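You operate a simulated robot arm through the tools that you are given. There is no shell and no other tool. Be economical: measure what you need, move in short steps, check, and stop when the job is done.

You are at the controls of a simulated robot arm. One attempt, no reset.

Task
View the blue jar, give it the drops that the window asks for and view it again.
Fine: it must read GOOD; no drop too many, none beside the jar; leave it at the viewer.

Only the result counts: the job must be done as asked and must still hold three seconds after the hand-in. Knocking over, shifting, dropping, spilling or breaking anything else fails it.

Robot
A 7-joint arm with a two-finger parallel gripper, fixed in place. Base frame: the origin is at the foot of the arm, x ahead of it, y to its left, z up; the work surface is at about z = 714. Units: mm, rad, N and s.
Its first joint turns from -2.897 to 2.897 rad. Payload 4.4 kg.
Tool frame: the origin (TCP) lies between the finger pads and is the grasp point; the fingertips stand 23 mm ahead of it; z points along the fingers, y is the line along which they close. The gripper opens to 94 mm. The fingers are 38 mm wide and 10 mm thick; the gripper's body (54 by 96 mm) begins 39 mm behind the TCP.
Orientation is that of the tool frame in the base frame, as [roll, pitch, yaw] about the fixed x, y, z axes, in that order (R = Rz(yaw) Ry(pitch) Rx(roll)). With the fingers straight down and closing along the base's y, the tool's x points along the base's -x, its y along +y and its z along -z.

Tools
- The arm moves only by the tool step_arm. Its argument "steps" is a list of rows, each a list of 7 numbers: the shift along the base's x, y, z in mm, then the turn, a rotation vector about the base's x, y, z in rad, then the opening, from 0 (shut) to 1 (fully open). In form: [[dx, dy, dz, wx, wy, wz, hand], ...]. A call has 1 to 12 rows; each row shifts and turns the commanded pose from where the row before left it. A row lasts 0.2 s, in which the tool goes at most 50 mm and 0.15 rad; a call with a longer step from one row to the next is refused whole, and so is a gripper value outside its range. A pose out of reach is approached as far as the arm can. The call stops where the force on the tool passes 40 N (or 10 N more than at its start, if that is more) or the arm is blocked; 0.2 s more then pass. The fingers move at their own pace (about 72 mm/s each) and stop on an object; they squeeze with about 30 N. The grip force told is the motor's: it shows also when the fingers shut on nothing. Time passes only in rows, and 0.2 s behind the last, so rows that do not move let the fingers close. The reply holds the time, the measured pose of the TCP, the force on the tool along the base axes, the opening and the grip force, in the units named above and with some noise, and new pictures: "views" is both (left out), scene, wrist or none.
- Cameras (640 x 400 px; columns grow to the right, rows downward): "scene" is fixed at [214.9, -652.9, 1446.3]; the picture's right is [0.84, -0.54, 0.00], its down [-0.24, -0.38, -0.89] and it looks along [0.49, 0.75, -0.45] (base axes); focal length 346 px, centre (320, 200). "wrist" rides on the gripper at [-39, 0, -44] in the tool frame; the picture's right is [0.00, -1.00, 0.00], its down [0.97, 0.00, -0.24] and it looks along [0.24, 0.00, 0.97] (tool axes); focal length 218 px, centre (320, 200). There is no depth. A picture from a camera that has moved, and an enlarged one, comes with that camera's place and axes in the base frame and with its lens. The place of the scene camera against the robot may be out by one fixed shift of up to 18 mm in any direction.
- close_up(camera, box): a new picture of the part [left, top, right, bottom] of that camera's present view, enlarged. It takes no simulated time.
- job_done(): hands the job in; it is judged then, once.

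Go step by step. Nothing tells you positions but the pictures and the camera data: compare them with the known pose of the tool, close in by small moves and look again before you grip or let go. The budget is 120 turns and 170 pictures, counting those below and the enlarged ones. Unless the task says otherwise, let go and move clear before handing in, and close with one line.

The tools are called by a JSON object that holds its "op" and its "data". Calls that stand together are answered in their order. step_arm: Moves the arm, as the interface text tells. Its arguments: {"type":"object","properties":{"steps":{"type":"array","items":{"type":"array","items":{"type":"number"}}},"views":{"type":"string","enum":["both","scene","wrist","none"]}},"required":["steps"]} The other tools are called the same way: close_up (camera, box) takes an enlarged picture of a part of a camera's view; job_done () hands the job in.

At the start:

```text
t: 0.0
tool_pos: [795.9, -251.0, 1248.6]
tcp_rot: [-3.141, -0.001, 3.141]
wrist_force: [0.6, 0.0, -0.4]
gripper_width: 94.0
gripper_force: 0.1
```

scene: 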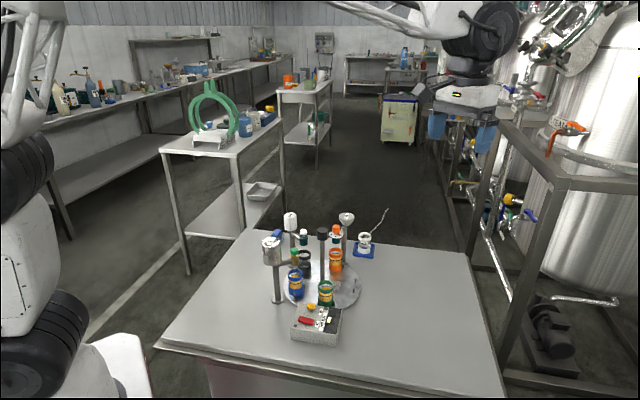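
wrist: 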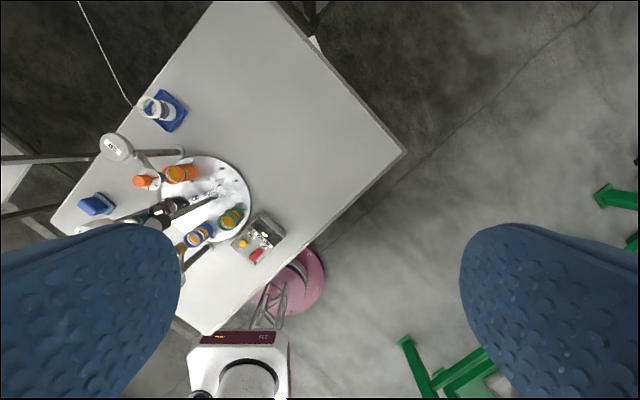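

I see a table with a carousel of coloured jars, a control box and several stations; I'll take enlarged looks first.

{"op": "close_up", "data": {"camera": "scene", "box": [240, 200, 400, 350]}}

{"op": "close_up", "data": {"camera": "wrist", "box": [40, 80, 330, 290]}}

{"op": "close_up", "data": {"camera": "scene", "box": [280, 290, 350, 350]}}

```text
2.67 times, centred on (320, 275) of scene
camera zoom: at [214.9, -652.9, 1446.3], right [0.84, -0.54, 0.0], down [-0.24, -0.38, -0.89], along [0.49, 0.75, -0.45], focal length 922 px, centre (320, 0)
```

zoom: 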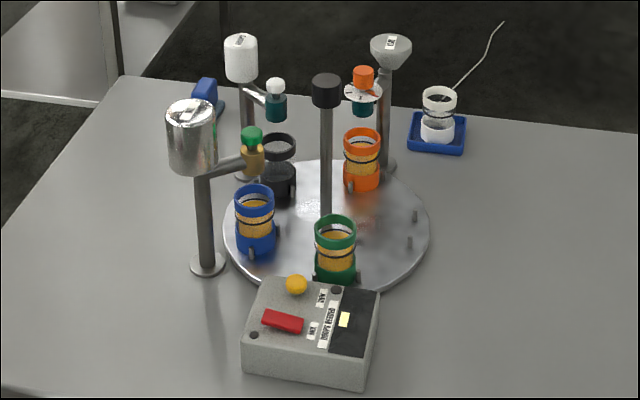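

```text
1.90 times, centred on (185, 185) of wrist
camera zoom: at [834.3, -251.5, 1292.2], right [0.0, -1.0, 0.0], down [-0.97, 0.0, 0.24], along [-0.24, 0.0, -0.97], focal length 416 px, centre (577, 229)
```

zoom: 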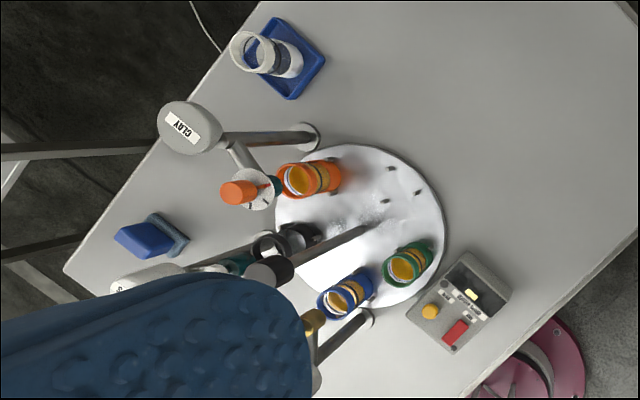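

```text
6.67 times, centred on (315, 320) of scene
camera zoom: at [214.9, -652.9, 1446.3], right [0.84, -0.54, 0.0], down [-0.24, -0.38, -0.89], along [0.49, 0.75, -0.45], focal length 2304 px, centre (353, -600)
```

zoom: 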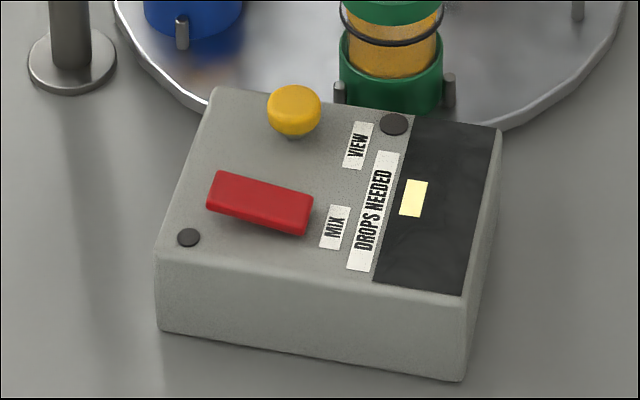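

The box has VIEW and MIX buttons and a "drops needed" window. I'll read the other labels.

{"op": "close_up", "data": {"camera": "scene", "box": [255, 205, 315, 305]}}

{"op": "close_up", "data": {"camera": "scene", "box": [310, 200, 380, 270]}}

{"op": "close_up", "data": {"camera": "wrist", "box": [180, 180, 330, 400]}}

{"op": "close_up", "data": {"camera": "scene", "box": [280, 265, 370, 320]}}

```text
4.00 times, centred on (285, 255) of scene
camera zoom: at [214.9, -652.9, 1446.3], right [0.84, -0.54, 0.0], down [-0.24, -0.38, -0.89], along [0.49, 0.75, -0.45], focal length 1382 px, centre (460, -20)
```

zoom: 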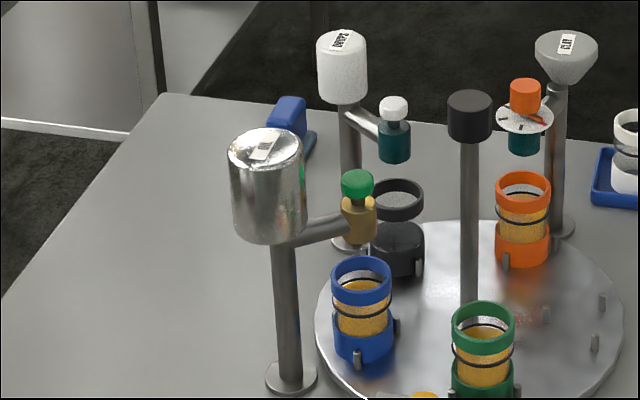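

```text
5.71 times, centred on (345, 235) of scene
camera zoom: at [214.9, -652.9, 1446.3], right [0.84, -0.54, 0.0], down [-0.24, -0.38, -0.89], along [0.49, 0.75, -0.45], focal length 1975 px, centre (177, 0)
```

zoom: 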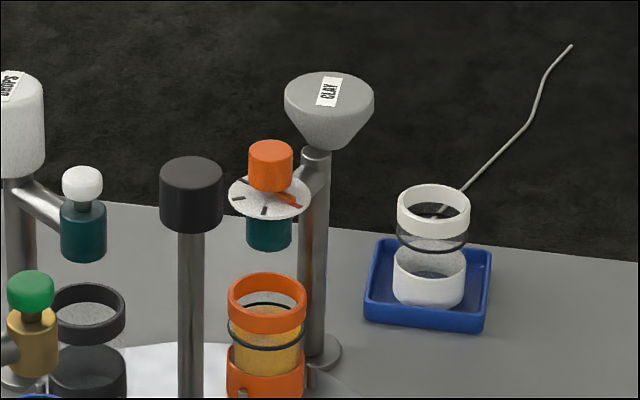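

```text
1.82 times, centred on (255, 290) of wrist
camera zoom: at [834.3, -251.5, 1292.2], right [0.0, -1.0, 0.0], down [-0.97, 0.0, 0.24], along [-0.24, 0.0, -0.97], focal length 397 px, centre (438, 36)
```

zoom: 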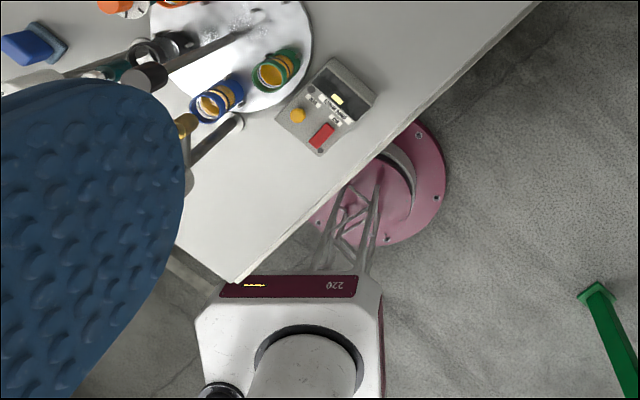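

```text
7.11 times, centred on (325, 292) of scene
camera zoom: at [214.9, -652.9, 1446.3], right [0.84, -0.54, 0.0], down [-0.24, -0.38, -0.89], along [0.49, 0.75, -0.45], focal length 2458 px, centre (284, -458)
```

zoom: 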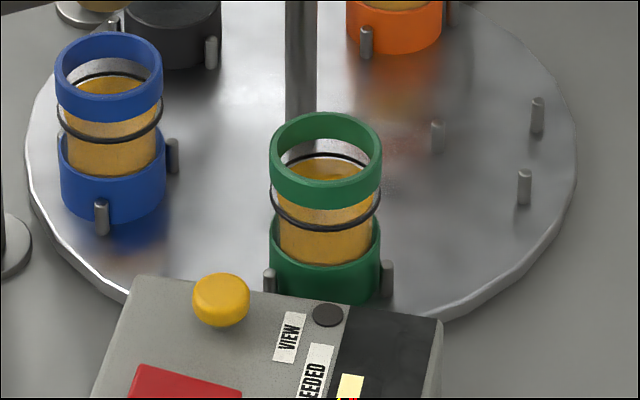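

I'll move over the turntable at a safe height for a top view.

{"op": "step_arm", "data": {"steps": [[-5, 41, -10, 0, 0, 0, 1], [-5, 41, -10, 0, 0, 0, 1], [-5, 41, -10, 0, 0, 0, 1], [-5, 41, -10, 0, 0, 0, 1], [-5, 41, -10, 0, 0, 0, 1], [-5, 41, -10, 0, 0, 0, 1], [-5, 41, -10, 0, 0, 0, 1], [0, 20, -10, 0, 0, 0, 1], [0, 0, 0, 0, 0, 0, 1]]}}

```text
t: 2.0
tool_pos: [761.9, 56.3, 1167.9]
tcp_rot: [-3.141, -0.001, 3.141]
wrist_force: [0.4, 0.5, 0.3]
gripper_width: 93.8
gripper_force: 0.1
camera wrist: at [801.1, 55.5, 1212.2], right [0.0, -1.0, 0.0], down [-0.97, 0.0, 0.24], along [-0.24, 0.0, -0.97], focal length 218 px, centre (320, 200)
```

scene: 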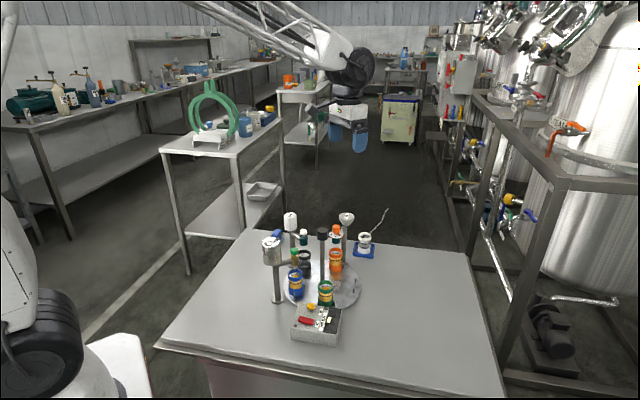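
wrist: 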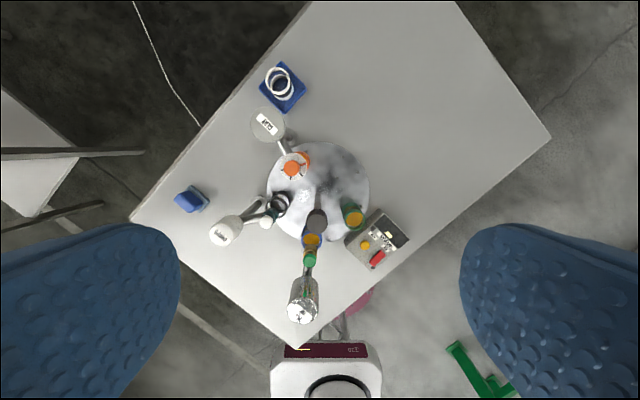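

{"op": "close_up", "data": {"camera": "wrist", "box": [190, 130, 420, 330]}}

{"op": "close_up", "data": {"camera": "wrist", "box": [280, 200, 420, 330]}}

```text
2.00 times, centred on (305, 230) of wrist
camera zoom: at [801.1, 55.5, 1212.2], right [0.0, -1.0, 0.0], down [-0.97, 0.0, 0.24], along [-0.24, 0.0, -0.97], focal length 436 px, centre (350, 140)
```

zoom: 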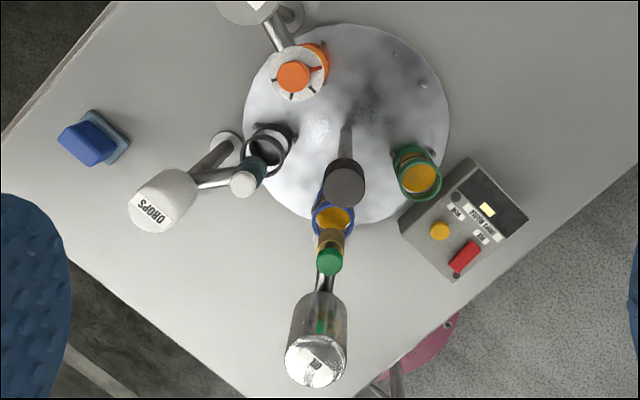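

```text
3.08 times, centred on (350, 265) of wrist
camera zoom: at [801.1, 55.5, 1212.2], right [0.0, -1.0, 0.0], down [-0.97, 0.0, 0.24], along [-0.24, 0.0, -0.97], focal length 672 px, centre (228, 0)
```

zoom: 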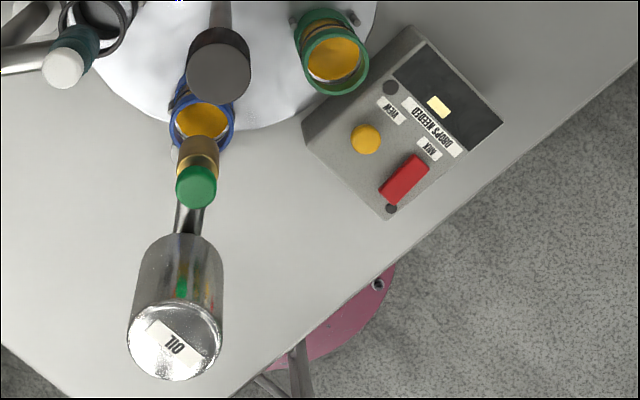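

Dispensers read OIL, CLAY and DROPS; five stations sit 72° apart, the blue jar is at OIL and green is at the viewer. The black knob on the central spindle (~(701, 60), top ~920) should turn the table, so I'll go above it.

{"op": "step_arm", "data": {"steps": [[-15, 1, -40, 0, 0, 0, 0.7], [-15, 1, -40, 0, 0, 0, 0.7], [-15, 1, -40, 0, 0, 0, 0.7], [-16, 0.5, -38, 0, 0, 0, 0.7], [0, 0, 0, 0, 0, 0, 0.7]]}}

```text
t: 3.2
tool_pos: [699.6, 58.8, 1009.5]
tcp_rot: [-3.141, 0.001, -3.142]
wrist_force: [0.5, -0.1, -0.6]
gripper_width: 66.0
gripper_force: 0.1
camera wrist: at [738.6, 58.5, 1052.7], right [0.0, -1.0, 0.0], down [-0.97, 0.0, 0.24], along [-0.24, 0.0, -0.97], focal length 218 px, centre (320, 200)
```

scene: 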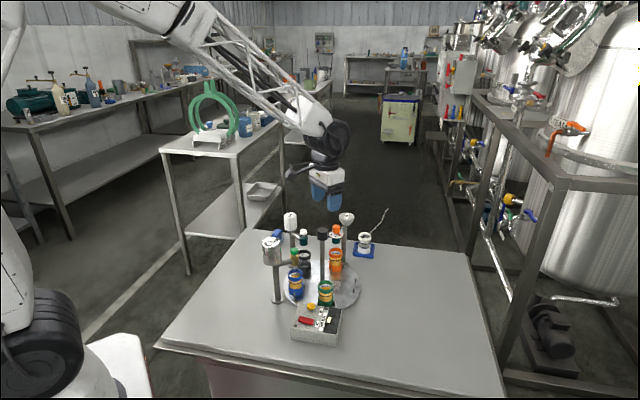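
wrist: 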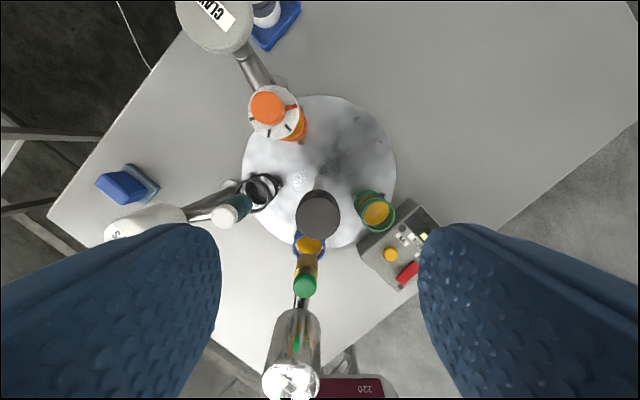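

{"op": "step_arm", "data": {"steps": [[-1, 1, -35, 0, 0, 0, 0.7], [0, 0, -30, 0, 0, 0, 0.7], [0, 0, 0, 0, 0, 0, 0.7]], "views": "wrist"}}

{"op": "close_up", "data": {"camera": "scene", "box": [270, 180, 370, 270]}}

```text
t: 4.0
tool_pos: [699.5, 60.1, 945.6]
tcp_rot: [3.141, 0.001, 3.139]
wrist_force: [0.0, 1.1, -0.6]
gripper_width: 66.1
gripper_force: 0.1
camera wrist: at [738.9, 59.4, 989.4], right [0.0, -1.0, 0.0], down [-0.97, 0.0, 0.24], along [-0.24, 0.0, -0.97], focal length 218 px, centre (320, 200)
```

wrist: 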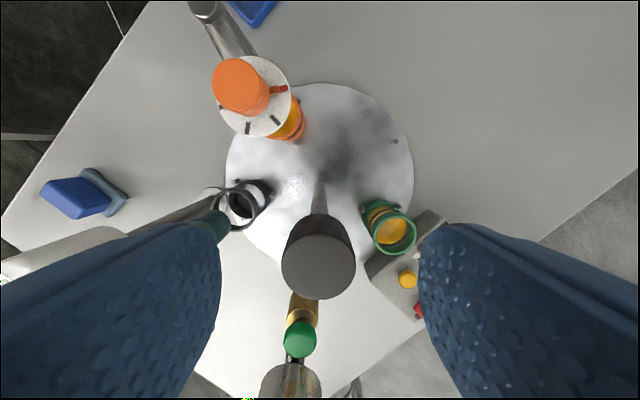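

```text
4.44 times, centred on (320, 225) of scene
camera zoom: at [214.9, -652.9, 1446.3], right [0.84, -0.54, 0.0], down [-0.24, -0.38, -0.89], along [0.49, 0.75, -0.45], focal length 1536 px, centre (320, 89)
```

zoom: 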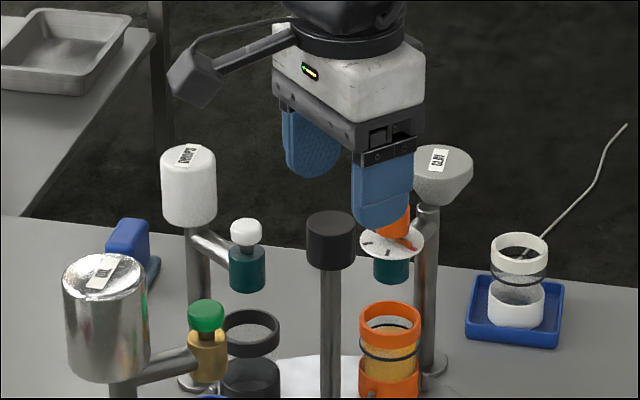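

Knob centre estimates at (695, 60.5), top at z≈914, about 29 mm across. I'll straddle it and close.

{"op": "step_arm", "data": {"steps": [[-4, 0.5, -15, 0, 0, 0, 0.7], [0, 0, -15, 0, 0, 0, 0.7], [0, 0, -14, 0, 0, 0, 0.7], [0, 0, 0, 0, 0, 0, 0.7]], "views": "wrist"}}

{"op": "close_up", "data": {"camera": "scene", "box": [270, 200, 370, 290]}}

```text
t: 5.0
tool_pos: [693.8, 60.6, 902.6]
tcp_rot: [-3.141, 0.0, -3.141]
wrist_force: [0.1, 0.0, -0.8]
gripper_width: 65.7
gripper_force: 0.0
camera wrist: at [733.6, 60.0, 945.0], right [0.0, -1.0, 0.0], down [-0.97, 0.0, 0.24], along [-0.24, 0.0, -0.97], focal length 218 px, centre (320, 200)
```

wrist: 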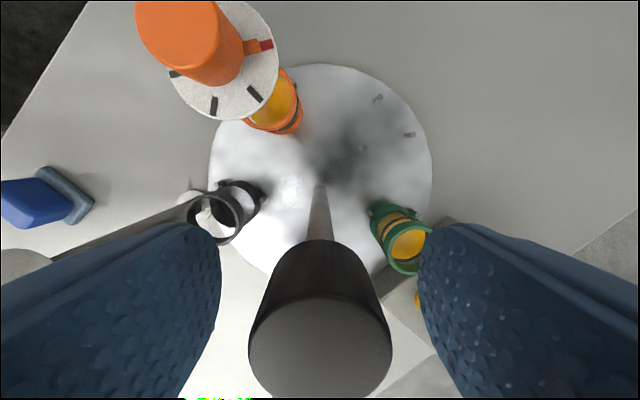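

```text
4.44 times, centred on (320, 245) of scene
camera zoom: at [214.9, -652.9, 1446.3], right [0.84, -0.54, 0.0], down [-0.24, -0.38, -0.89], along [0.49, 0.75, -0.45], focal length 1536 px, centre (320, 0)
```

zoom: 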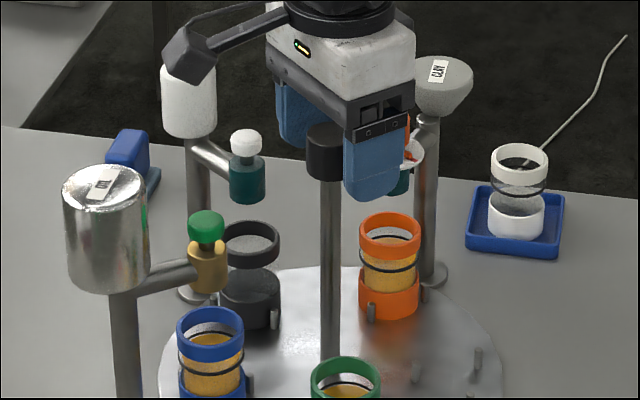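

{"op": "step_arm", "data": {"steps": [[2, 0, -2, 0, 0, 0, 0.5], [0, 0, 0, 0, 0, 0, 0.2], [0, 0, 0, 0, 0, 0, 0.0], [0, 0, 0, 0, 0, 0, 0.0], [0, 0, 0, 0, 0, 0, 0.0]], "views": "wrist"}}

```text
t: 6.2
tool_pos: [697.1, 59.8, 898.9]
tcp_rot: [-3.141, 0.001, -3.141]
wrist_force: [-3.2, -12.2, 1.3]
gripper_width: 30.9
gripper_force: 45.2
camera wrist: at [735.6, 60.0, 943.0], right [0.0, -1.0, 0.0], down [-0.97, 0.0, 0.24], along [-0.24, 0.0, -0.97], focal length 218 px, centre (320, 200)
```

wrist: 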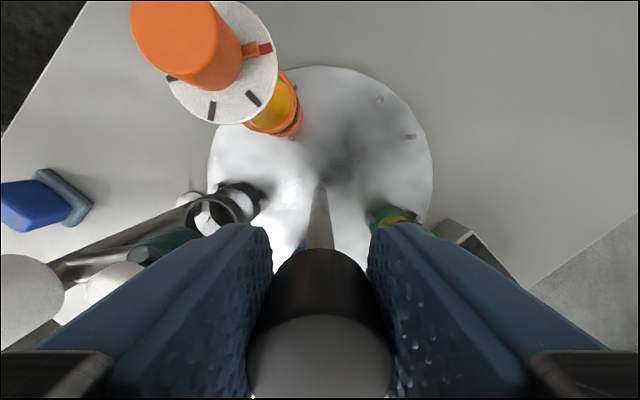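

Gripped at 31 mm. I'll ease sideways a little and try a small turn counter-clockwise.

{"op": "step_arm", "data": {"steps": [[0, -1, 0, 0, 0, 0.07, 0], [0, 0, 0, 0, 0, 0.1, 0], [0, 0, 0, 0, 0, 0.1, 0], [0, 0, 0, 0, 0, 0, 0]], "views": "both"}}

{"op": "close_up", "data": {"camera": "scene", "box": [260, 200, 370, 310]}}

```text
t: 6.9
tool_pos: [696.1, 61.2, 899.7]
tcp_rot: [3.14, -0.001, -2.934]
wrist_force: [-0.7, 15.3, -0.6]
gripper_width: 31.1
gripper_force: 45.1
stopped in row 3: the force on the tool passed its limit (the readings are from after the stop); the commanded pose is now the measured one
camera wrist: at [734.6, 69.5, 943.0], right [0.21, -0.98, 0.0], down [-0.95, -0.2, 0.24], along [-0.23, -0.05, -0.97], focal length 218 px, centre (320, 200)
```

scene: 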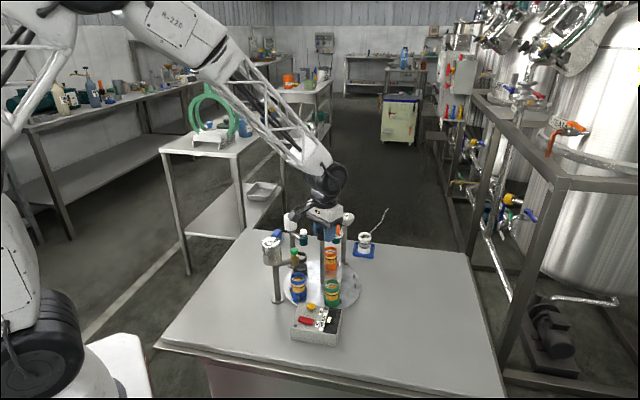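
wrist: 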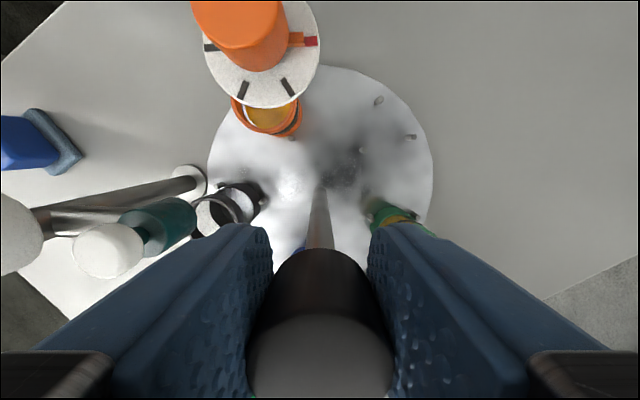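

```text
3.64 times, centred on (315, 255) of scene
camera zoom: at [214.9, -652.9, 1446.3], right [0.84, -0.54, 0.0], down [-0.24, -0.38, -0.89], along [0.49, 0.75, -0.45], focal length 1257 px, centre (338, 0)
```

zoom: 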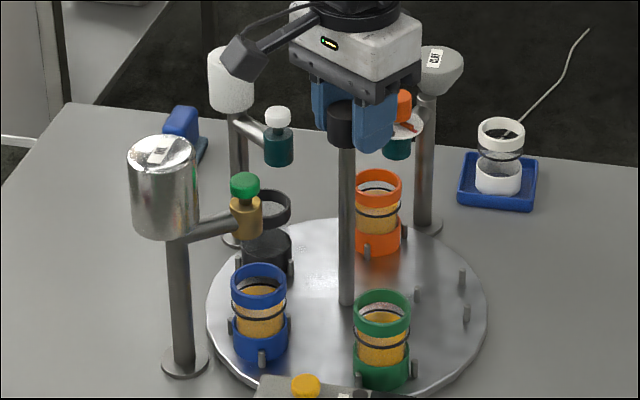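

The table turns with the knob; a sideways force stopped the move. I'll pause and read the force.

{"op": "step_arm", "data": {"steps": [[0, 0, 0, 0, 0, 0, 0], [0, 0, 0, 0, 0, 0, 0]], "views": "none"}}

{"op": "step_arm", "data": {"steps": [[0, 1, 0, 0, 0, 0, 0], [0, 0, 0, 0, 0, 0, 0]], "views": "none"}}

```text
t: 7.5
tool_pos: [696.6, 61.3, 900.0]
tcp_rot: [3.14, 0.001, -2.934]
wrist_force: [1.6, 24.8, -4.2]
gripper_width: 31.2
gripper_force: 45.1
```

```text
t: 8.1
tool_pos: [696.5, 61.8, 900.1]
tcp_rot: [-3.141, -0.001, -2.935]
wrist_force: [4.5, -0.8, -10.4]
gripper_width: 31.0
gripper_force: 45.2
```

{"op": "step_arm", "data": {"steps": [[0.2, 0, 0, 0, 0, 0.08, 0], [0, 0, 0, 0, 0, 0.08, 0], [0, 0, 0, 0, 0, 0.08, 0], [0, 0, 0, 0, 0, 0, 0]], "views": "none"}}

```text
t: 9.1
tool_pos: [697.5, 62.7, 898.1]
tcp_rot: [3.14, 0.0, -2.694]
wrist_force: [-11.4, 11.2, 5.2]
gripper_width: 30.7
gripper_force: 45.2
stopped in row 4: the force on the tool passed its limit (the readings are from after the stop); the commanded pose is now the measured one
```

{"op": "step_arm", "data": {"steps": [[-0.4, 0.4, 0, 0, 0, 0, 0], [0, 0, 0, 0, 0, 0, 0]], "views": "none"}}

{"op": "step_arm", "data": {"steps": [[0, 0, 0, 0, 0, 0.06, 0], [0, 0, 0, 0, 0, 0.06, 0], [0, 0, 0, 0, 0, 0.0, 0]], "views": "none"}}

```text
t: 9.7
tool_pos: [696.7, 62.6, 899.6]
tcp_rot: [3.141, -0.001, -2.692]
wrist_force: [0.9, 1.4, 4.3]
gripper_width: 31.1
gripper_force: 44.7
```

```text
t: 10.5
tool_pos: [696.2, 63.6, 898.7]
tcp_rot: [3.139, 0.001, -2.573]
wrist_force: [-4.6, 20.8, 9.8]
gripper_width: 30.9
gripper_force: 45.4
```

The knob axis seems to lie a few mm off the TCP (about (692, 61)), so I'll open, recentre and regrip.

{"op": "step_arm", "data": {"steps": [[0, 0, 0, 0, 0, 0, 0.55], [0, 0, 0, 0, 0, 0, 0.55], [-4.2, -2.3, 0, 0, 0, 0, 0.55], [0, 0, 0, 0, 0, 0, 0.55]], "views": "both"}}

```text
t: 11.5
tool_pos: [691.5, 61.6, 899.4]
tcp_rot: [3.141, 0.001, -2.573]
wrist_force: [-0.4, -0.3, -0.5]
gripper_width: 51.5
gripper_force: 0.0
camera wrist: at [724.3, 82.2, 942.6], right [0.54, -0.84, 0.0], down [-0.82, -0.52, 0.24], along [-0.2, -0.13, -0.97], focal length 218 px, centre (320, 200)
```

scene: 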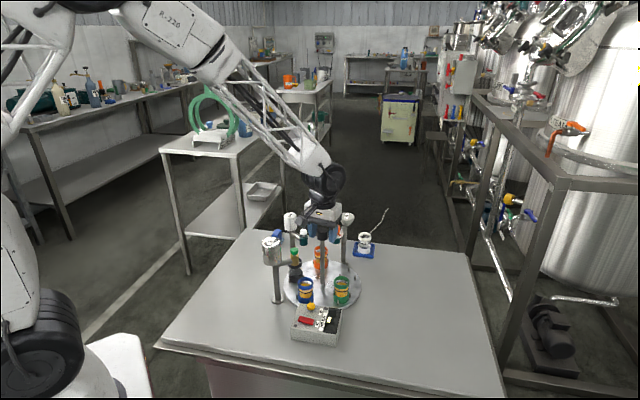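
wrist: 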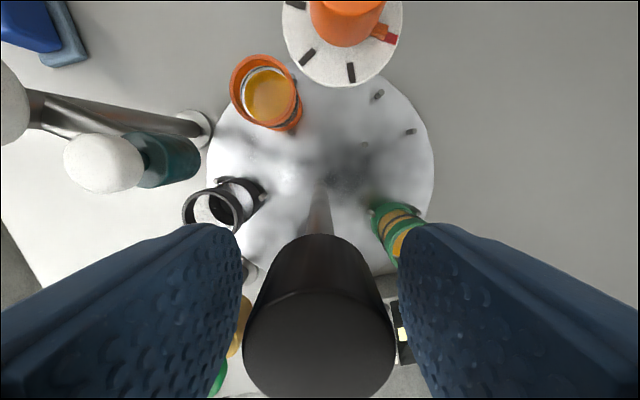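

{"op": "step_arm", "data": {"steps": [[-0.5, -0.3, 0, 0, 0, 0, 0.2], [0, 0, 0, 0, 0, 0, 0], [0, 0, 0, 0, 0, 0, 0], [0, 0, 0, 0, 0, 0, 0]], "views": "none"}}

{"op": "step_arm", "data": {"steps": [[0, 0, 0, 0, 0, 0.08, 0], [0, 0, 0, 0, 0, 0.08, 0], [0, 0, 0, 0, 0, 0.08, 0], [0, 0, 0, 0, 0, 0, 0]], "views": "none"}}

```text
t: 12.5
tool_pos: [691.9, 62.5, 899.9]
tcp_rot: [3.14, 0.0, -2.573]
wrist_force: [3.1, 14.5, -7.9]
gripper_width: 31.4
gripper_force: 44.8
```

```text
t: 13.2
tool_pos: [691.8, 61.6, 900.0]
tcp_rot: [3.141, 0.0, -2.405]
wrist_force: [-5.4, 15.7, 5.6]
gripper_width: 30.7
gripper_force: 45.1
stopped in row 3: the force on the tool passed its limit (the readings are from after the stop); the commanded pose is now the measured one
```

{"op": "step_arm", "data": {"steps": [[-0.2, 0.7, 0, 0, 0, 0, 0], [0, 0, 0, 0, 0, 0, 0]], "views": "none"}}

{"op": "step_arm", "data": {"steps": [[0, 0, 0, 0, 0, 0.05, 0], [0, 0, 0, 0, 0, 0.05, 0], [0, 0, 0, 0, 0, 0.05, 0], [0, 0, 0, 0, 0, 0.05, 0], [0, 0, 0, 0, 0, 0, 0]], "views": "none"}}

```text
t: 13.8
tool_pos: [692.3, 62.5, 899.1]
tcp_rot: [3.14, 0.0, -2.408]
wrist_force: [-5.1, 11.6, 8.5]
gripper_width: 30.7
gripper_force: 44.7
```

```text
t: 15.0
tool_pos: [690.2, 62.2, 900.4]
tcp_rot: [3.138, -0.001, -2.207]
wrist_force: [-14.0, 17.7, 11.5]
gripper_width: 31.0
gripper_force: 45.3
```

{"op": "step_arm", "data": {"steps": [[-0.6, 0.8, 0.3, 0, 0, 0, 0], [0, 0, 0, 0, 0, 0.05, 0], [0, 0, 0, 0, 0, 0.05, 0], [0, 0, 0, 0, 0, 0.05, 0], [0, 0, 0, 0, 0, 0.0, 0]], "views": "none"}}

{"op": "step_arm", "data": {"steps": [[-0.2, 0.2, 0, 0, 0, 0.05, 0], [0, 0, 0, 0, 0, 0.05, 0], [0, 0, 0, 0, 0, 0.0, 0]], "views": "both"}}

{"op": "close_up", "data": {"camera": "scene", "box": [270, 255, 370, 350]}}

```text
t: 16.2
tool_pos: [690.7, 62.8, 898.7]
tcp_rot: [3.138, -0.003, -2.056]
wrist_force: [16.3, -28.2, -17.8]
gripper_width: 31.3
gripper_force: 45.1
```

```text
t: 16.6
tool_pos: [689.8, 62.8, 899.7]
tcp_rot: [3.139, -0.002, -2.015]
wrist_force: [5.0, -7.0, -1.8]
gripper_width: 30.9
gripper_force: 44.7
stopped in row 2: the force on the tool passed its limit (the readings are from after the stop); the commanded pose is now the measured one
camera wrist: at [706.8, 97.3, 942.8], right [0.9, -0.43, 0.0], down [-0.42, -0.88, 0.24], along [-0.11, -0.22, -0.97], focal length 218 px, centre (320, 200)
```

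scene: 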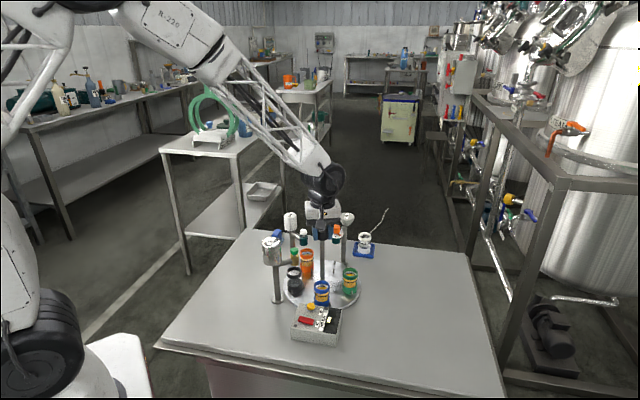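
wrist: 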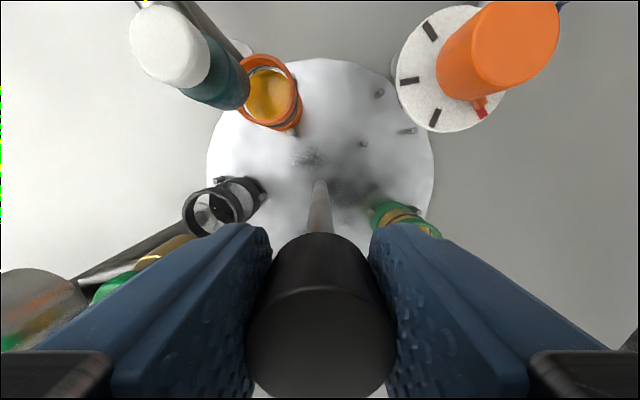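

```text
4.21 times, centred on (320, 302) of scene
camera zoom: at [214.9, -652.9, 1446.3], right [0.84, -0.54, 0.0], down [-0.24, -0.38, -0.89], along [0.49, 0.75, -0.45], focal length 1455 px, centre (320, -232)
```

zoom: 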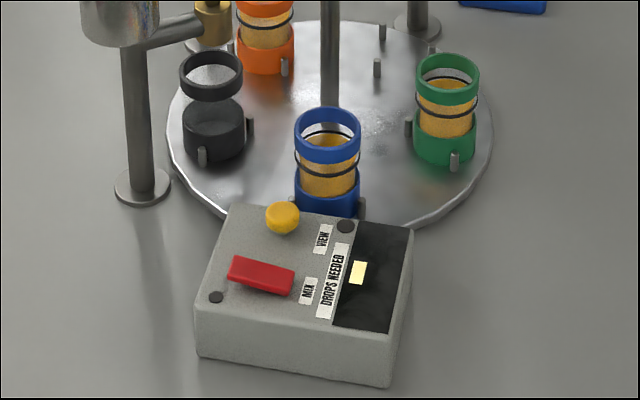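

Blue is almost at the viewer; about 0.13 rad is left.

{"op": "step_arm", "data": {"steps": [[0.2, -0.2, 0, 0, 0, 0.03, 0], [0, 0, 0, 0, 0, 0.04, 0], [0, 0, 0, 0, 0, 0, 0]], "views": "none"}}

{"op": "step_arm", "data": {"steps": [[0, 0, 0, 0, 0, 0.03, 0], [0, 0, 0, 0, 0, 0.03, 0], [0, 0, 0, 0, 0, 0, 0]], "views": "wrist"}}

{"op": "close_up", "data": {"camera": "scene", "box": [280, 265, 370, 320]}}

```text
t: 17.4
tool_pos: [691.1, 62.9, 898.6]
tcp_rot: [3.139, 0.0, -1.945]
wrist_force: [-0.4, -18.8, 3.7]
gripper_width: 31.0
gripper_force: 44.6
```

```text
t: 18.2
tool_pos: [690.7, 62.4, 899.9]
tcp_rot: [3.139, -0.002, -1.884]
wrist_force: [-6.4, -19.5, 3.1]
gripper_width: 30.7
gripper_force: 45.1
camera wrist: at [701.8, 99.3, 942.8], right [0.95, -0.31, 0.0], down [-0.3, -0.92, 0.24], along [-0.08, -0.23, -0.97], focal length 218 px, centre (320, 200)
```

wrist: 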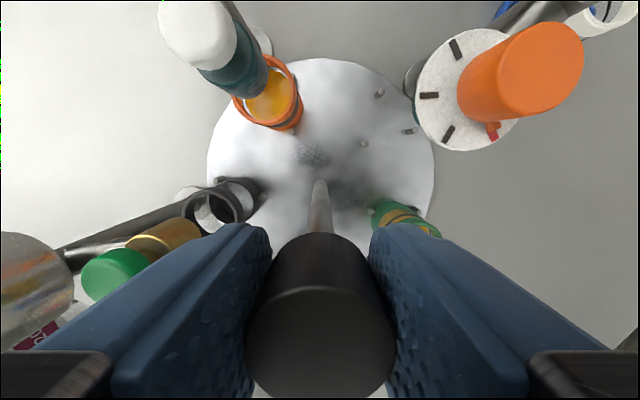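

```text
7.11 times, centred on (325, 292) of scene
camera zoom: at [214.9, -652.9, 1446.3], right [0.84, -0.54, 0.0], down [-0.24, -0.38, -0.89], along [0.49, 0.75, -0.45], focal length 2458 px, centre (284, -458)
```

zoom: 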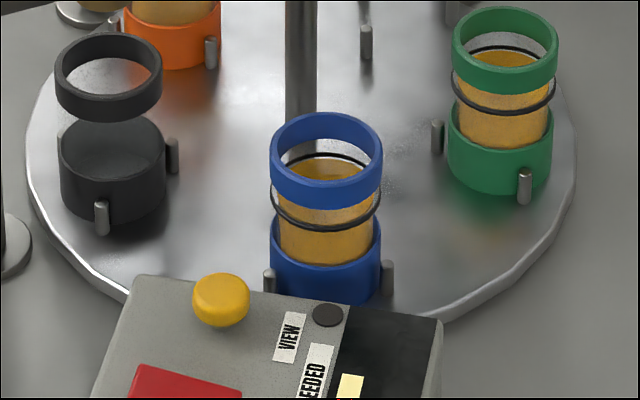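

Blue sits exactly where green was. I'll release the knob, lift and go over the VIEW button at about (587, -43).

{"op": "step_arm", "data": {"steps": [[-0.2, -0.6, 0, 0, 0, 0, 0], [0, 0, 0, 0, 0, 0, 0.55], [0, 0, 0, 0, 0, 0, 0.55], [0, 0, 25, 0, 0, 0, 0.55], [0, 0, 45, 0, 0, 0, 0.55], [0, 0, 10, 0, 0, 0, 0.3], [-25, -25, 0, 0, 0, 0, 0], [-25, -26, 0, 0, 0, 0, 0], [-26, -26, 0, 0, 0, 0, 0], [-27, -27, 0, 0, 0, 0, 0], [0, 0, -45, 0, 0, 0, 0], [0, 0, -35, 0, 0, 0, 0]]}}

{"op": "close_up", "data": {"camera": "scene", "box": [270, 235, 370, 350]}}

```text
t: 20.8
tool_pos: [590.2, -42.9, 901.6]
tcp_rot: [3.141, 0.0, -1.883]
wrist_force: [0.0, 0.3, 0.1]
gripper_width: 0.0
gripper_force: 30.2
camera wrist: at [600.8, -6.1, 945.0], right [0.95, -0.31, 0.0], down [-0.3, -0.92, 0.24], along [-0.08, -0.23, -0.97], focal length 218 px, centre (320, 200)
```

scene: 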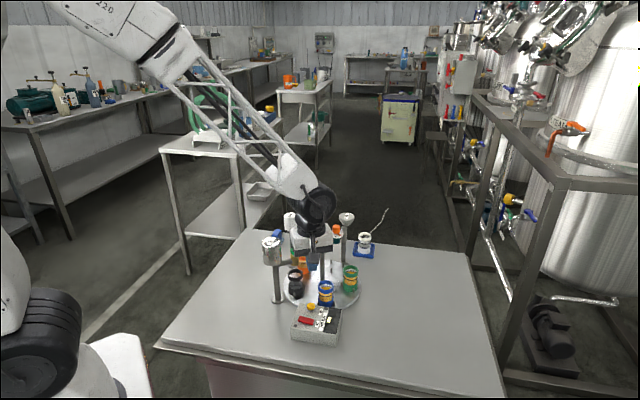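
wrist: 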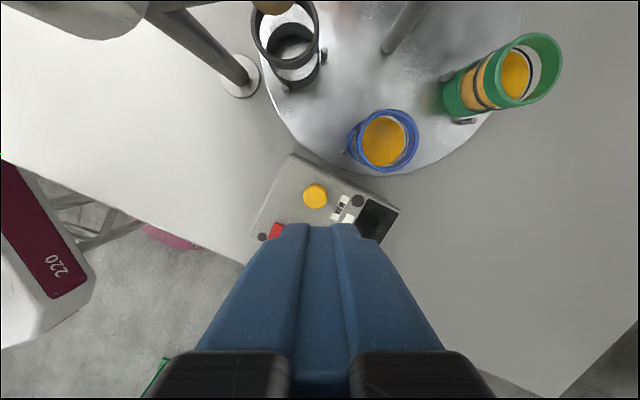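

```text
3.48 times, centred on (320, 292) of scene
camera zoom: at [214.9, -652.9, 1446.3], right [0.84, -0.54, 0.0], down [-0.24, -0.38, -0.89], along [0.49, 0.75, -0.45], focal length 1202 px, centre (320, -122)
```

zoom: 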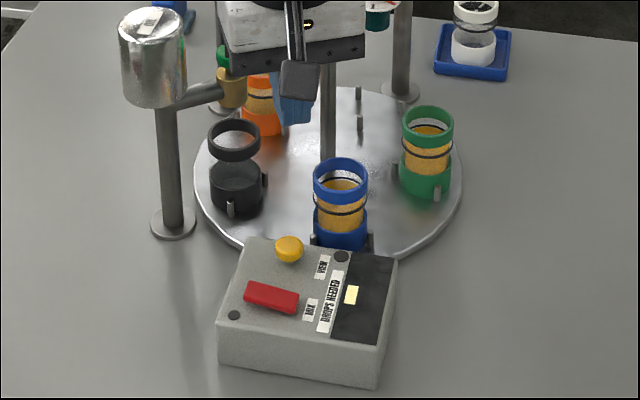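

{"op": "step_arm", "data": {"steps": [[-6, -1, -40, 0, 0, 0, 0], [0, 0, -35, 0, 0, 0, 0], [0, 0, -15, 0, 0, 0, 0], [0, 0, 0, 0, 0, 0, 0]]}}

{"op": "close_up", "data": {"camera": "scene", "box": [270, 265, 370, 350]}}

```text
t: 21.8
tool_pos: [580.5, -42.5, 812.3]
tcp_rot: [3.138, -0.002, -1.886]
wrist_force: [-0.8, 0.7, -0.6]
gripper_width: 0.0
gripper_force: 30.2
camera wrist: at [592.6, -6.3, 854.4], right [0.95, -0.31, 0.0], down [-0.3, -0.92, 0.24], along [-0.08, -0.23, -0.97], focal length 218 px, centre (320, 200)
```

scene: 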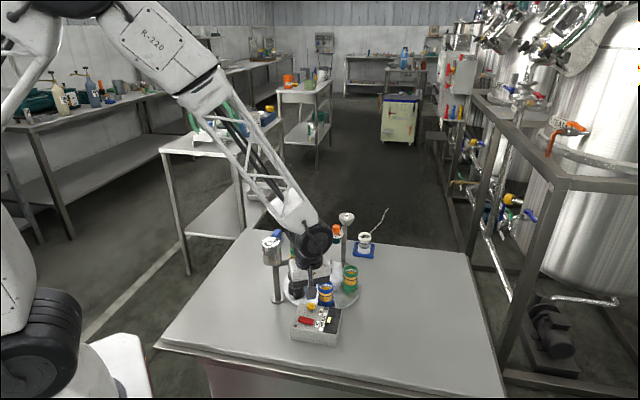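
wrist: 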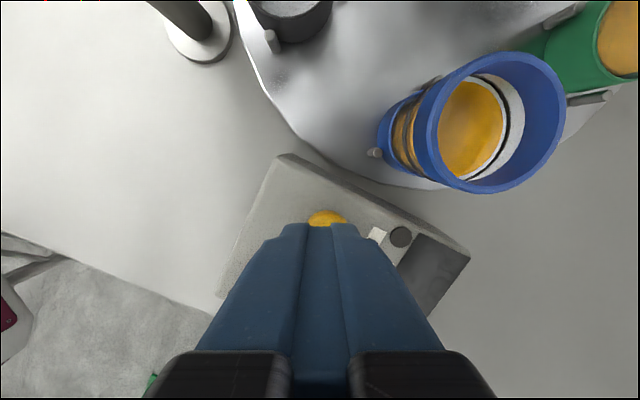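

```text
4.71 times, centred on (320, 308) of scene
camera zoom: at [214.9, -652.9, 1446.3], right [0.84, -0.54, 0.0], down [-0.24, -0.38, -0.89], along [0.49, 0.75, -0.45], focal length 1626 px, centre (320, -306)
```

zoom: 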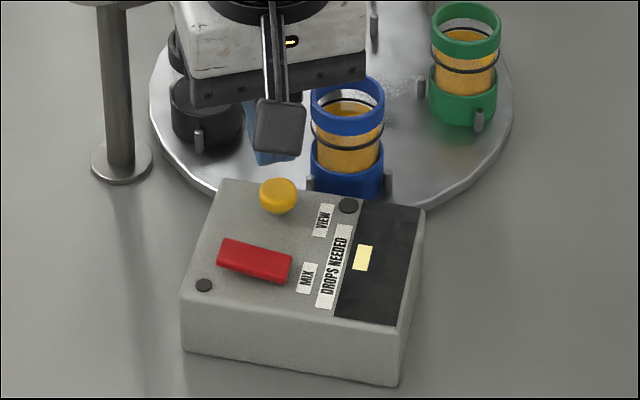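

Button is centred under the tip; pressing down gently.

{"op": "step_arm", "data": {"steps": [[2.5, -1, -10, 0, 0, 0, 0], [0, 0, -8, 0, 0, 0, 0], [0, 0, -4, 0, 0, 0, 0], [0, 0, -3, 0, 0, 0, 0], [0, 0, -2, 0, 0, 0, 0], [0, 0, 0, 0, 0, 0, 0]], "views": "wrist"}}

{"op": "close_up", "data": {"camera": "scene", "box": [280, 290, 350, 350]}}

```text
t: 23.2
tool_pos: [583.7, -43.4, 781.9]
tcp_rot: [3.137, -0.002, -1.886]
wrist_force: [1.1, 0.5, 0.6]
gripper_width: 0.0
gripper_force: 29.8
camera wrist: at [595.7, -7.8, 826.3], right [0.95, -0.31, 0.0], down [-0.3, -0.92, 0.24], along [-0.08, -0.23, -0.97], focal length 218 px, centre (320, 200)
```

wrist: 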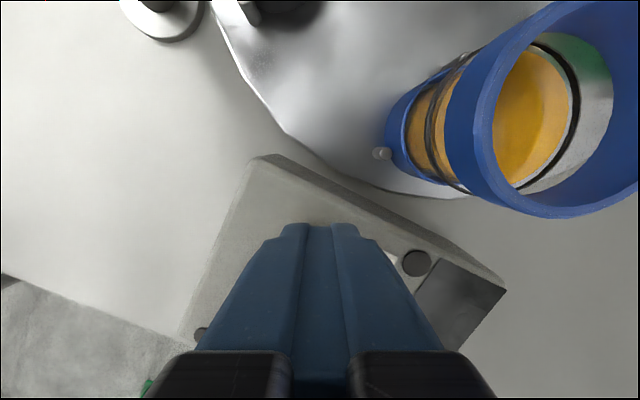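

```text
6.67 times, centred on (315, 320) of scene
camera zoom: at [214.9, -652.9, 1446.3], right [0.84, -0.54, 0.0], down [-0.24, -0.38, -0.89], along [0.49, 0.75, -0.45], focal length 2304 px, centre (353, -600)
```

zoom: 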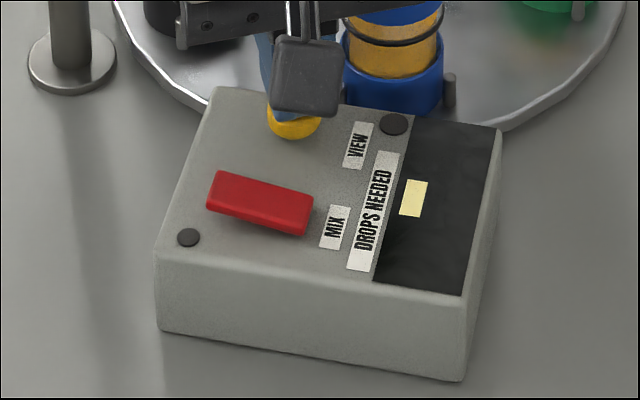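

Close to the button now, no force yet; going down in 2 mm steps.

{"op": "step_arm", "data": {"steps": [[0, 0, -2, 0, 0, 0, 0], [0, 0, -2, 0, 0, 0, 0], [0, 0, 0, 0, 0, 0, 0]], "views": "none"}}

{"op": "close_up", "data": {"camera": "scene", "box": [280, 290, 350, 350]}}

```text
t: 24.0
tool_pos: [584.1, -43.9, 779.4]
tcp_rot: [3.141, -0.001, -1.886]
wrist_force: [1.0, -1.1, 2.2]
gripper_width: 0.2
gripper_force: 30.0
```

```text
6.67 times, centred on (315, 320) of scene
camera zoom: at [214.9, -652.9, 1446.3], right [0.84, -0.54, 0.0], down [-0.24, -0.38, -0.89], along [0.49, 0.75, -0.45], focal length 2304 px, centre (353, -600)
```

zoom: 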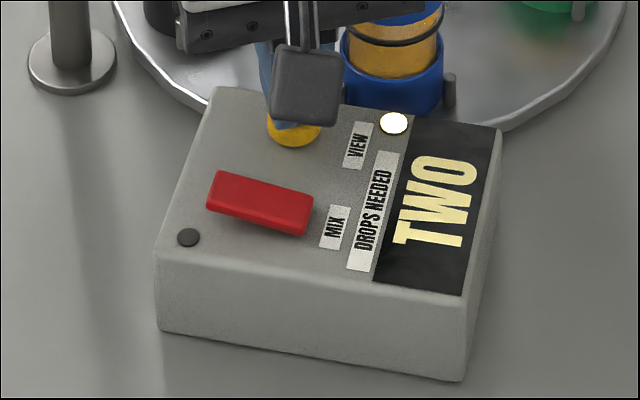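

The window says TWO. I'll lift clear and return over the knob.

{"op": "step_arm", "data": {"steps": [[0, 0, 45, 0, 0, 0, 0], [0, 0, 50, 0, 0, 0, 0], [0, 0, 50, 0, 0, 0, 0], [0, 0, 50, 0, 0, 0, 0.3], [26, 26, 2, 0, 0, 0, 0.6], [26, 26, 0, 0, 0, 0, 0.65], [26, 26, 0, 0, 0, 0, 0.65], [27.4, 27.2, 0, 0, 0, 0, 0.65], [0, 0, -30, 0, 0, 0, 0.65], [0, 0, 0, 0, 0, 0, 0.65]]}}

{"op": "close_up", "data": {"camera": "scene", "box": [270, 255, 370, 350]}}

```text
t: 26.2
tool_pos: [689.1, 60.7, 943.9]
tcp_rot: [3.14, -0.001, -1.884]
wrist_force: [0.1, 0.6, -0.3]
gripper_width: 60.9
gripper_force: 0.1
camera wrist: at [701.0, 97.2, 988.1], right [0.95, -0.31, 0.0], down [-0.3, -0.92, 0.24], along [-0.08, -0.23, -0.97], focal length 218 px, centre (320, 200)
```

scene: 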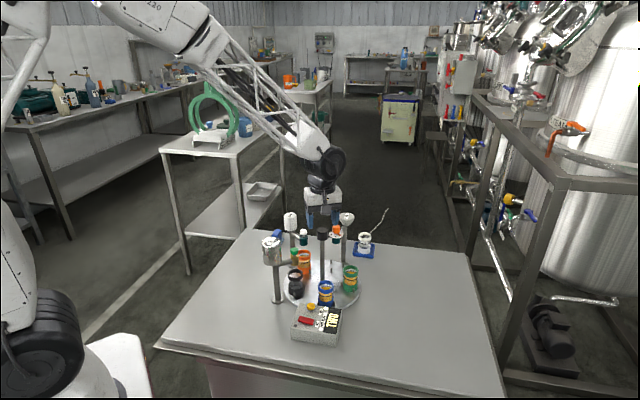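
wrist: 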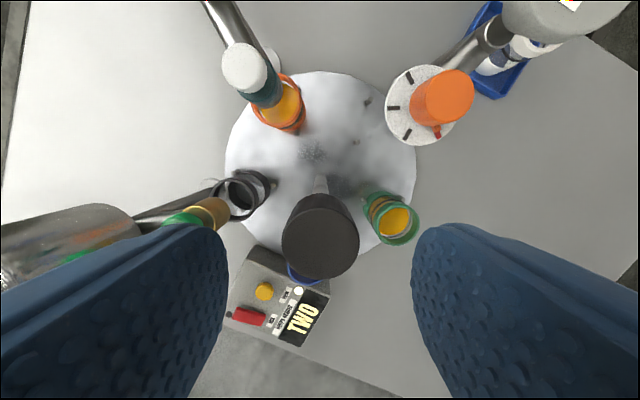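

```text
4.21 times, centred on (320, 302) of scene
camera zoom: at [214.9, -652.9, 1446.3], right [0.84, -0.54, 0.0], down [-0.24, -0.38, -0.89], along [0.49, 0.75, -0.45], focal length 1455 px, centre (320, -232)
```

zoom: 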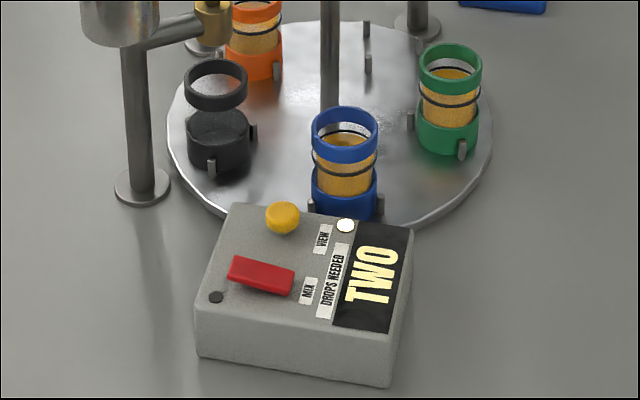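

{"op": "step_arm", "data": {"steps": [[1.3, 0.6, -20, 0, 0, 0, 0.65], [0, 0, -20, 0, 0, 0, 0.65], [0, 0, -5, 0, 0, 0, 0.65], [0, 0, 0, 0, 0, 0, 0.65]], "views": "wrist"}}

{"op": "step_arm", "data": {"steps": [[0, 0, 0, 0, 0, 0, 0.2], [0, 0, 0, 0, 0, 0, 0], [0, 0, 0, 0, 0, 0, 0], [0, 0, 0, 0, 0, 0, 0]], "views": "none"}}

```text
t: 27.2
tool_pos: [688.5, 60.2, 901.2]
tcp_rot: [3.138, -0.001, -1.885]
wrist_force: [0.9, 0.1, -0.1]
gripper_width: 61.2
gripper_force: 0.1
camera wrist: at [701.7, 98.3, 943.0], right [0.95, -0.31, 0.0], down [-0.3, -0.92, 0.24], along [-0.08, -0.23, -0.97], focal length 218 px, centre (320, 200)
```

wrist: 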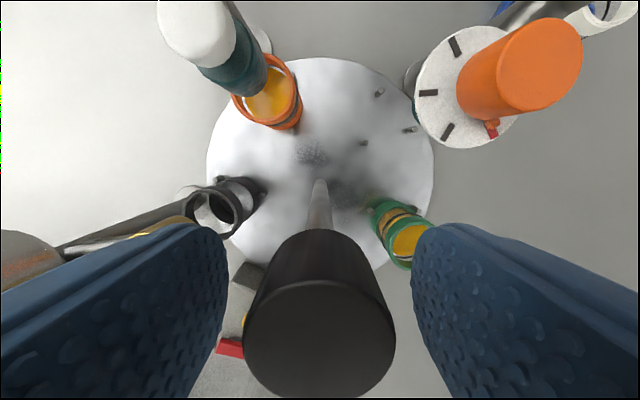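

```text
t: 28.2
tool_pos: [689.9, 61.2, 899.6]
tcp_rot: [3.139, -0.002, -1.884]
wrist_force: [-4.7, 2.0, -0.6]
gripper_width: 30.8
gripper_force: 44.5
```

Regripped with little force. Now turning clockwise, in portions.

{"op": "step_arm", "data": {"steps": [[0, 0, 0, 0, 0, -0.06, 0], [0, 0, 0, 0, 0, -0.06, 0], [0, 0, 0, 0, 0, -0.06, 0], [0, 0, 0, 0, 0, -0.06, 0], [0, 0, 0, 0, 0, 0, 0]], "views": "none"}}

```text
t: 29.4
tool_pos: [690.3, 61.9, 900.1]
tcp_rot: [3.138, 0.0, -2.125]
wrist_force: [17.4, -7.4, -26.5]
gripper_width: 31.1
gripper_force: 44.6
```

{"op": "step_arm", "data": {"steps": [[0.7, -0.3, -0.7, 0, 0, 0, 0], [0, 0, 0, 0, 0, -0.06, 0], [0, 0, 0, 0, 0, -0.06, 0], [0, 0, 0, 0, 0, -0.06, 0], [0, 0, 0, 0, 0, -0.06, 0], [0, 0, 0, 0, 0, 0, 0]], "views": "none"}}

```text
t: 30.8
tool_pos: [690.3, 61.3, 900.3]
tcp_rot: [3.138, -0.003, -2.367]
wrist_force: [-28.6, 5.4, -1.0]
gripper_width: 31.0
gripper_force: 45.5
```

{"op": "step_arm", "data": {"steps": [[-1.0, 0.2, 0, 0, 0, 0, 0], [0, 0, 0, 0, 0, -0.06, 0], [0, 0, 0, 0, 0, -0.06, 0], [0, 0, 0, 0, 0, -0.06, 0], [0, 0, 0, 0, 0, -0.06, 0], [0, 0, 0, 0, 0, 0, 0]], "views": "none"}}

```text
t: 32.2
tool_pos: [690.1, 60.5, 899.4]
tcp_rot: [3.14, 0.001, -2.605]
wrist_force: [5.1, -4.6, -2.3]
gripper_width: 30.9
gripper_force: 45.0
stopped in row 6: the force on the tool passed its limit (the readings are from after the stop); the commanded pose is now the measured one
```

{"op": "step_arm", "data": {"steps": [[0.1, -0.1, 0, 0, 0, -0.05, 0], [0, 0, 0, 0, 0, -0.06, 0], [0, 0, 0, 0, 0, -0.06, 0], [0, 0, 0, 0, 0, -0.06, 0], [0, 0, 0, 0, 0, 0, 0]], "views": "none"}}

```text
t: 33.4
tool_pos: [690.2, 60.7, 899.6]
tcp_rot: [3.14, -0.001, -2.837]
wrist_force: [14.8, -15.4, -7.3]
gripper_width: 31.0
gripper_force: 45.2
```

{"op": "step_arm", "data": {"steps": [[0.6, -0.6, -0.2, 0, 0, 0, 0], [0, 0, 0, 0, 0, -0.06, 0], [0, 0, 0, 0, 0, -0.06, 0], [0, 0, 0, 0, 0, -0.06, 0], [0, 0, 0, 0, 0, -0.06, 0], [0, 0, 0, 0, 0, 0, 0]], "views": "both"}}

{"op": "close_up", "data": {"camera": "scene", "box": [250, 200, 370, 310]}}

```text
t: 34.8
tool_pos: [690.6, 61.0, 899.4]
tcp_rot: [3.14, 0.0, -3.077]
wrist_force: [16.8, -22.5, -9.6]
gripper_width: 31.0
gripper_force: 45.3
camera wrist: at [729.3, 62.5, 943.1], right [0.07, -1.0, 0.0], down [-0.97, -0.06, 0.24], along [-0.24, -0.01, -0.97], focal length 218 px, centre (320, 200)
```

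scene: 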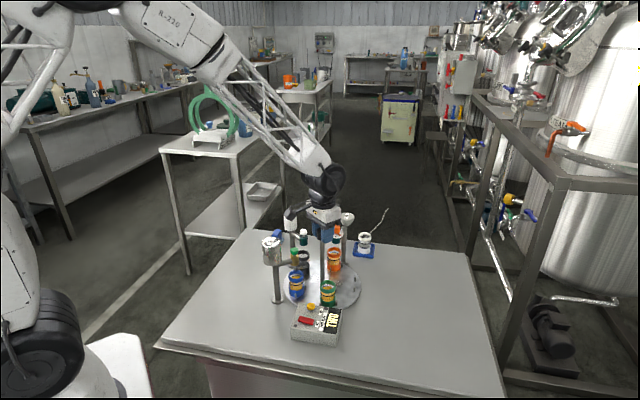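
wrist: 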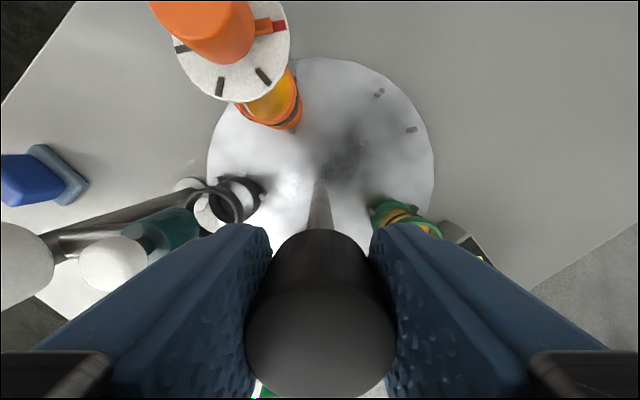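

```text
3.64 times, centred on (310, 255) of scene
camera zoom: at [214.9, -652.9, 1446.3], right [0.84, -0.54, 0.0], down [-0.24, -0.38, -0.89], along [0.49, 0.75, -0.45], focal length 1257 px, centre (356, 0)
```

zoom: 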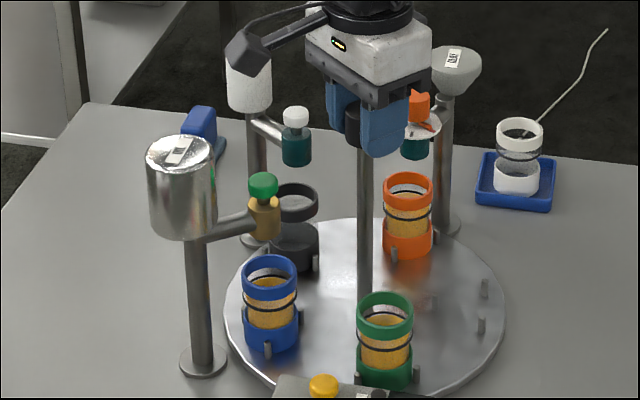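

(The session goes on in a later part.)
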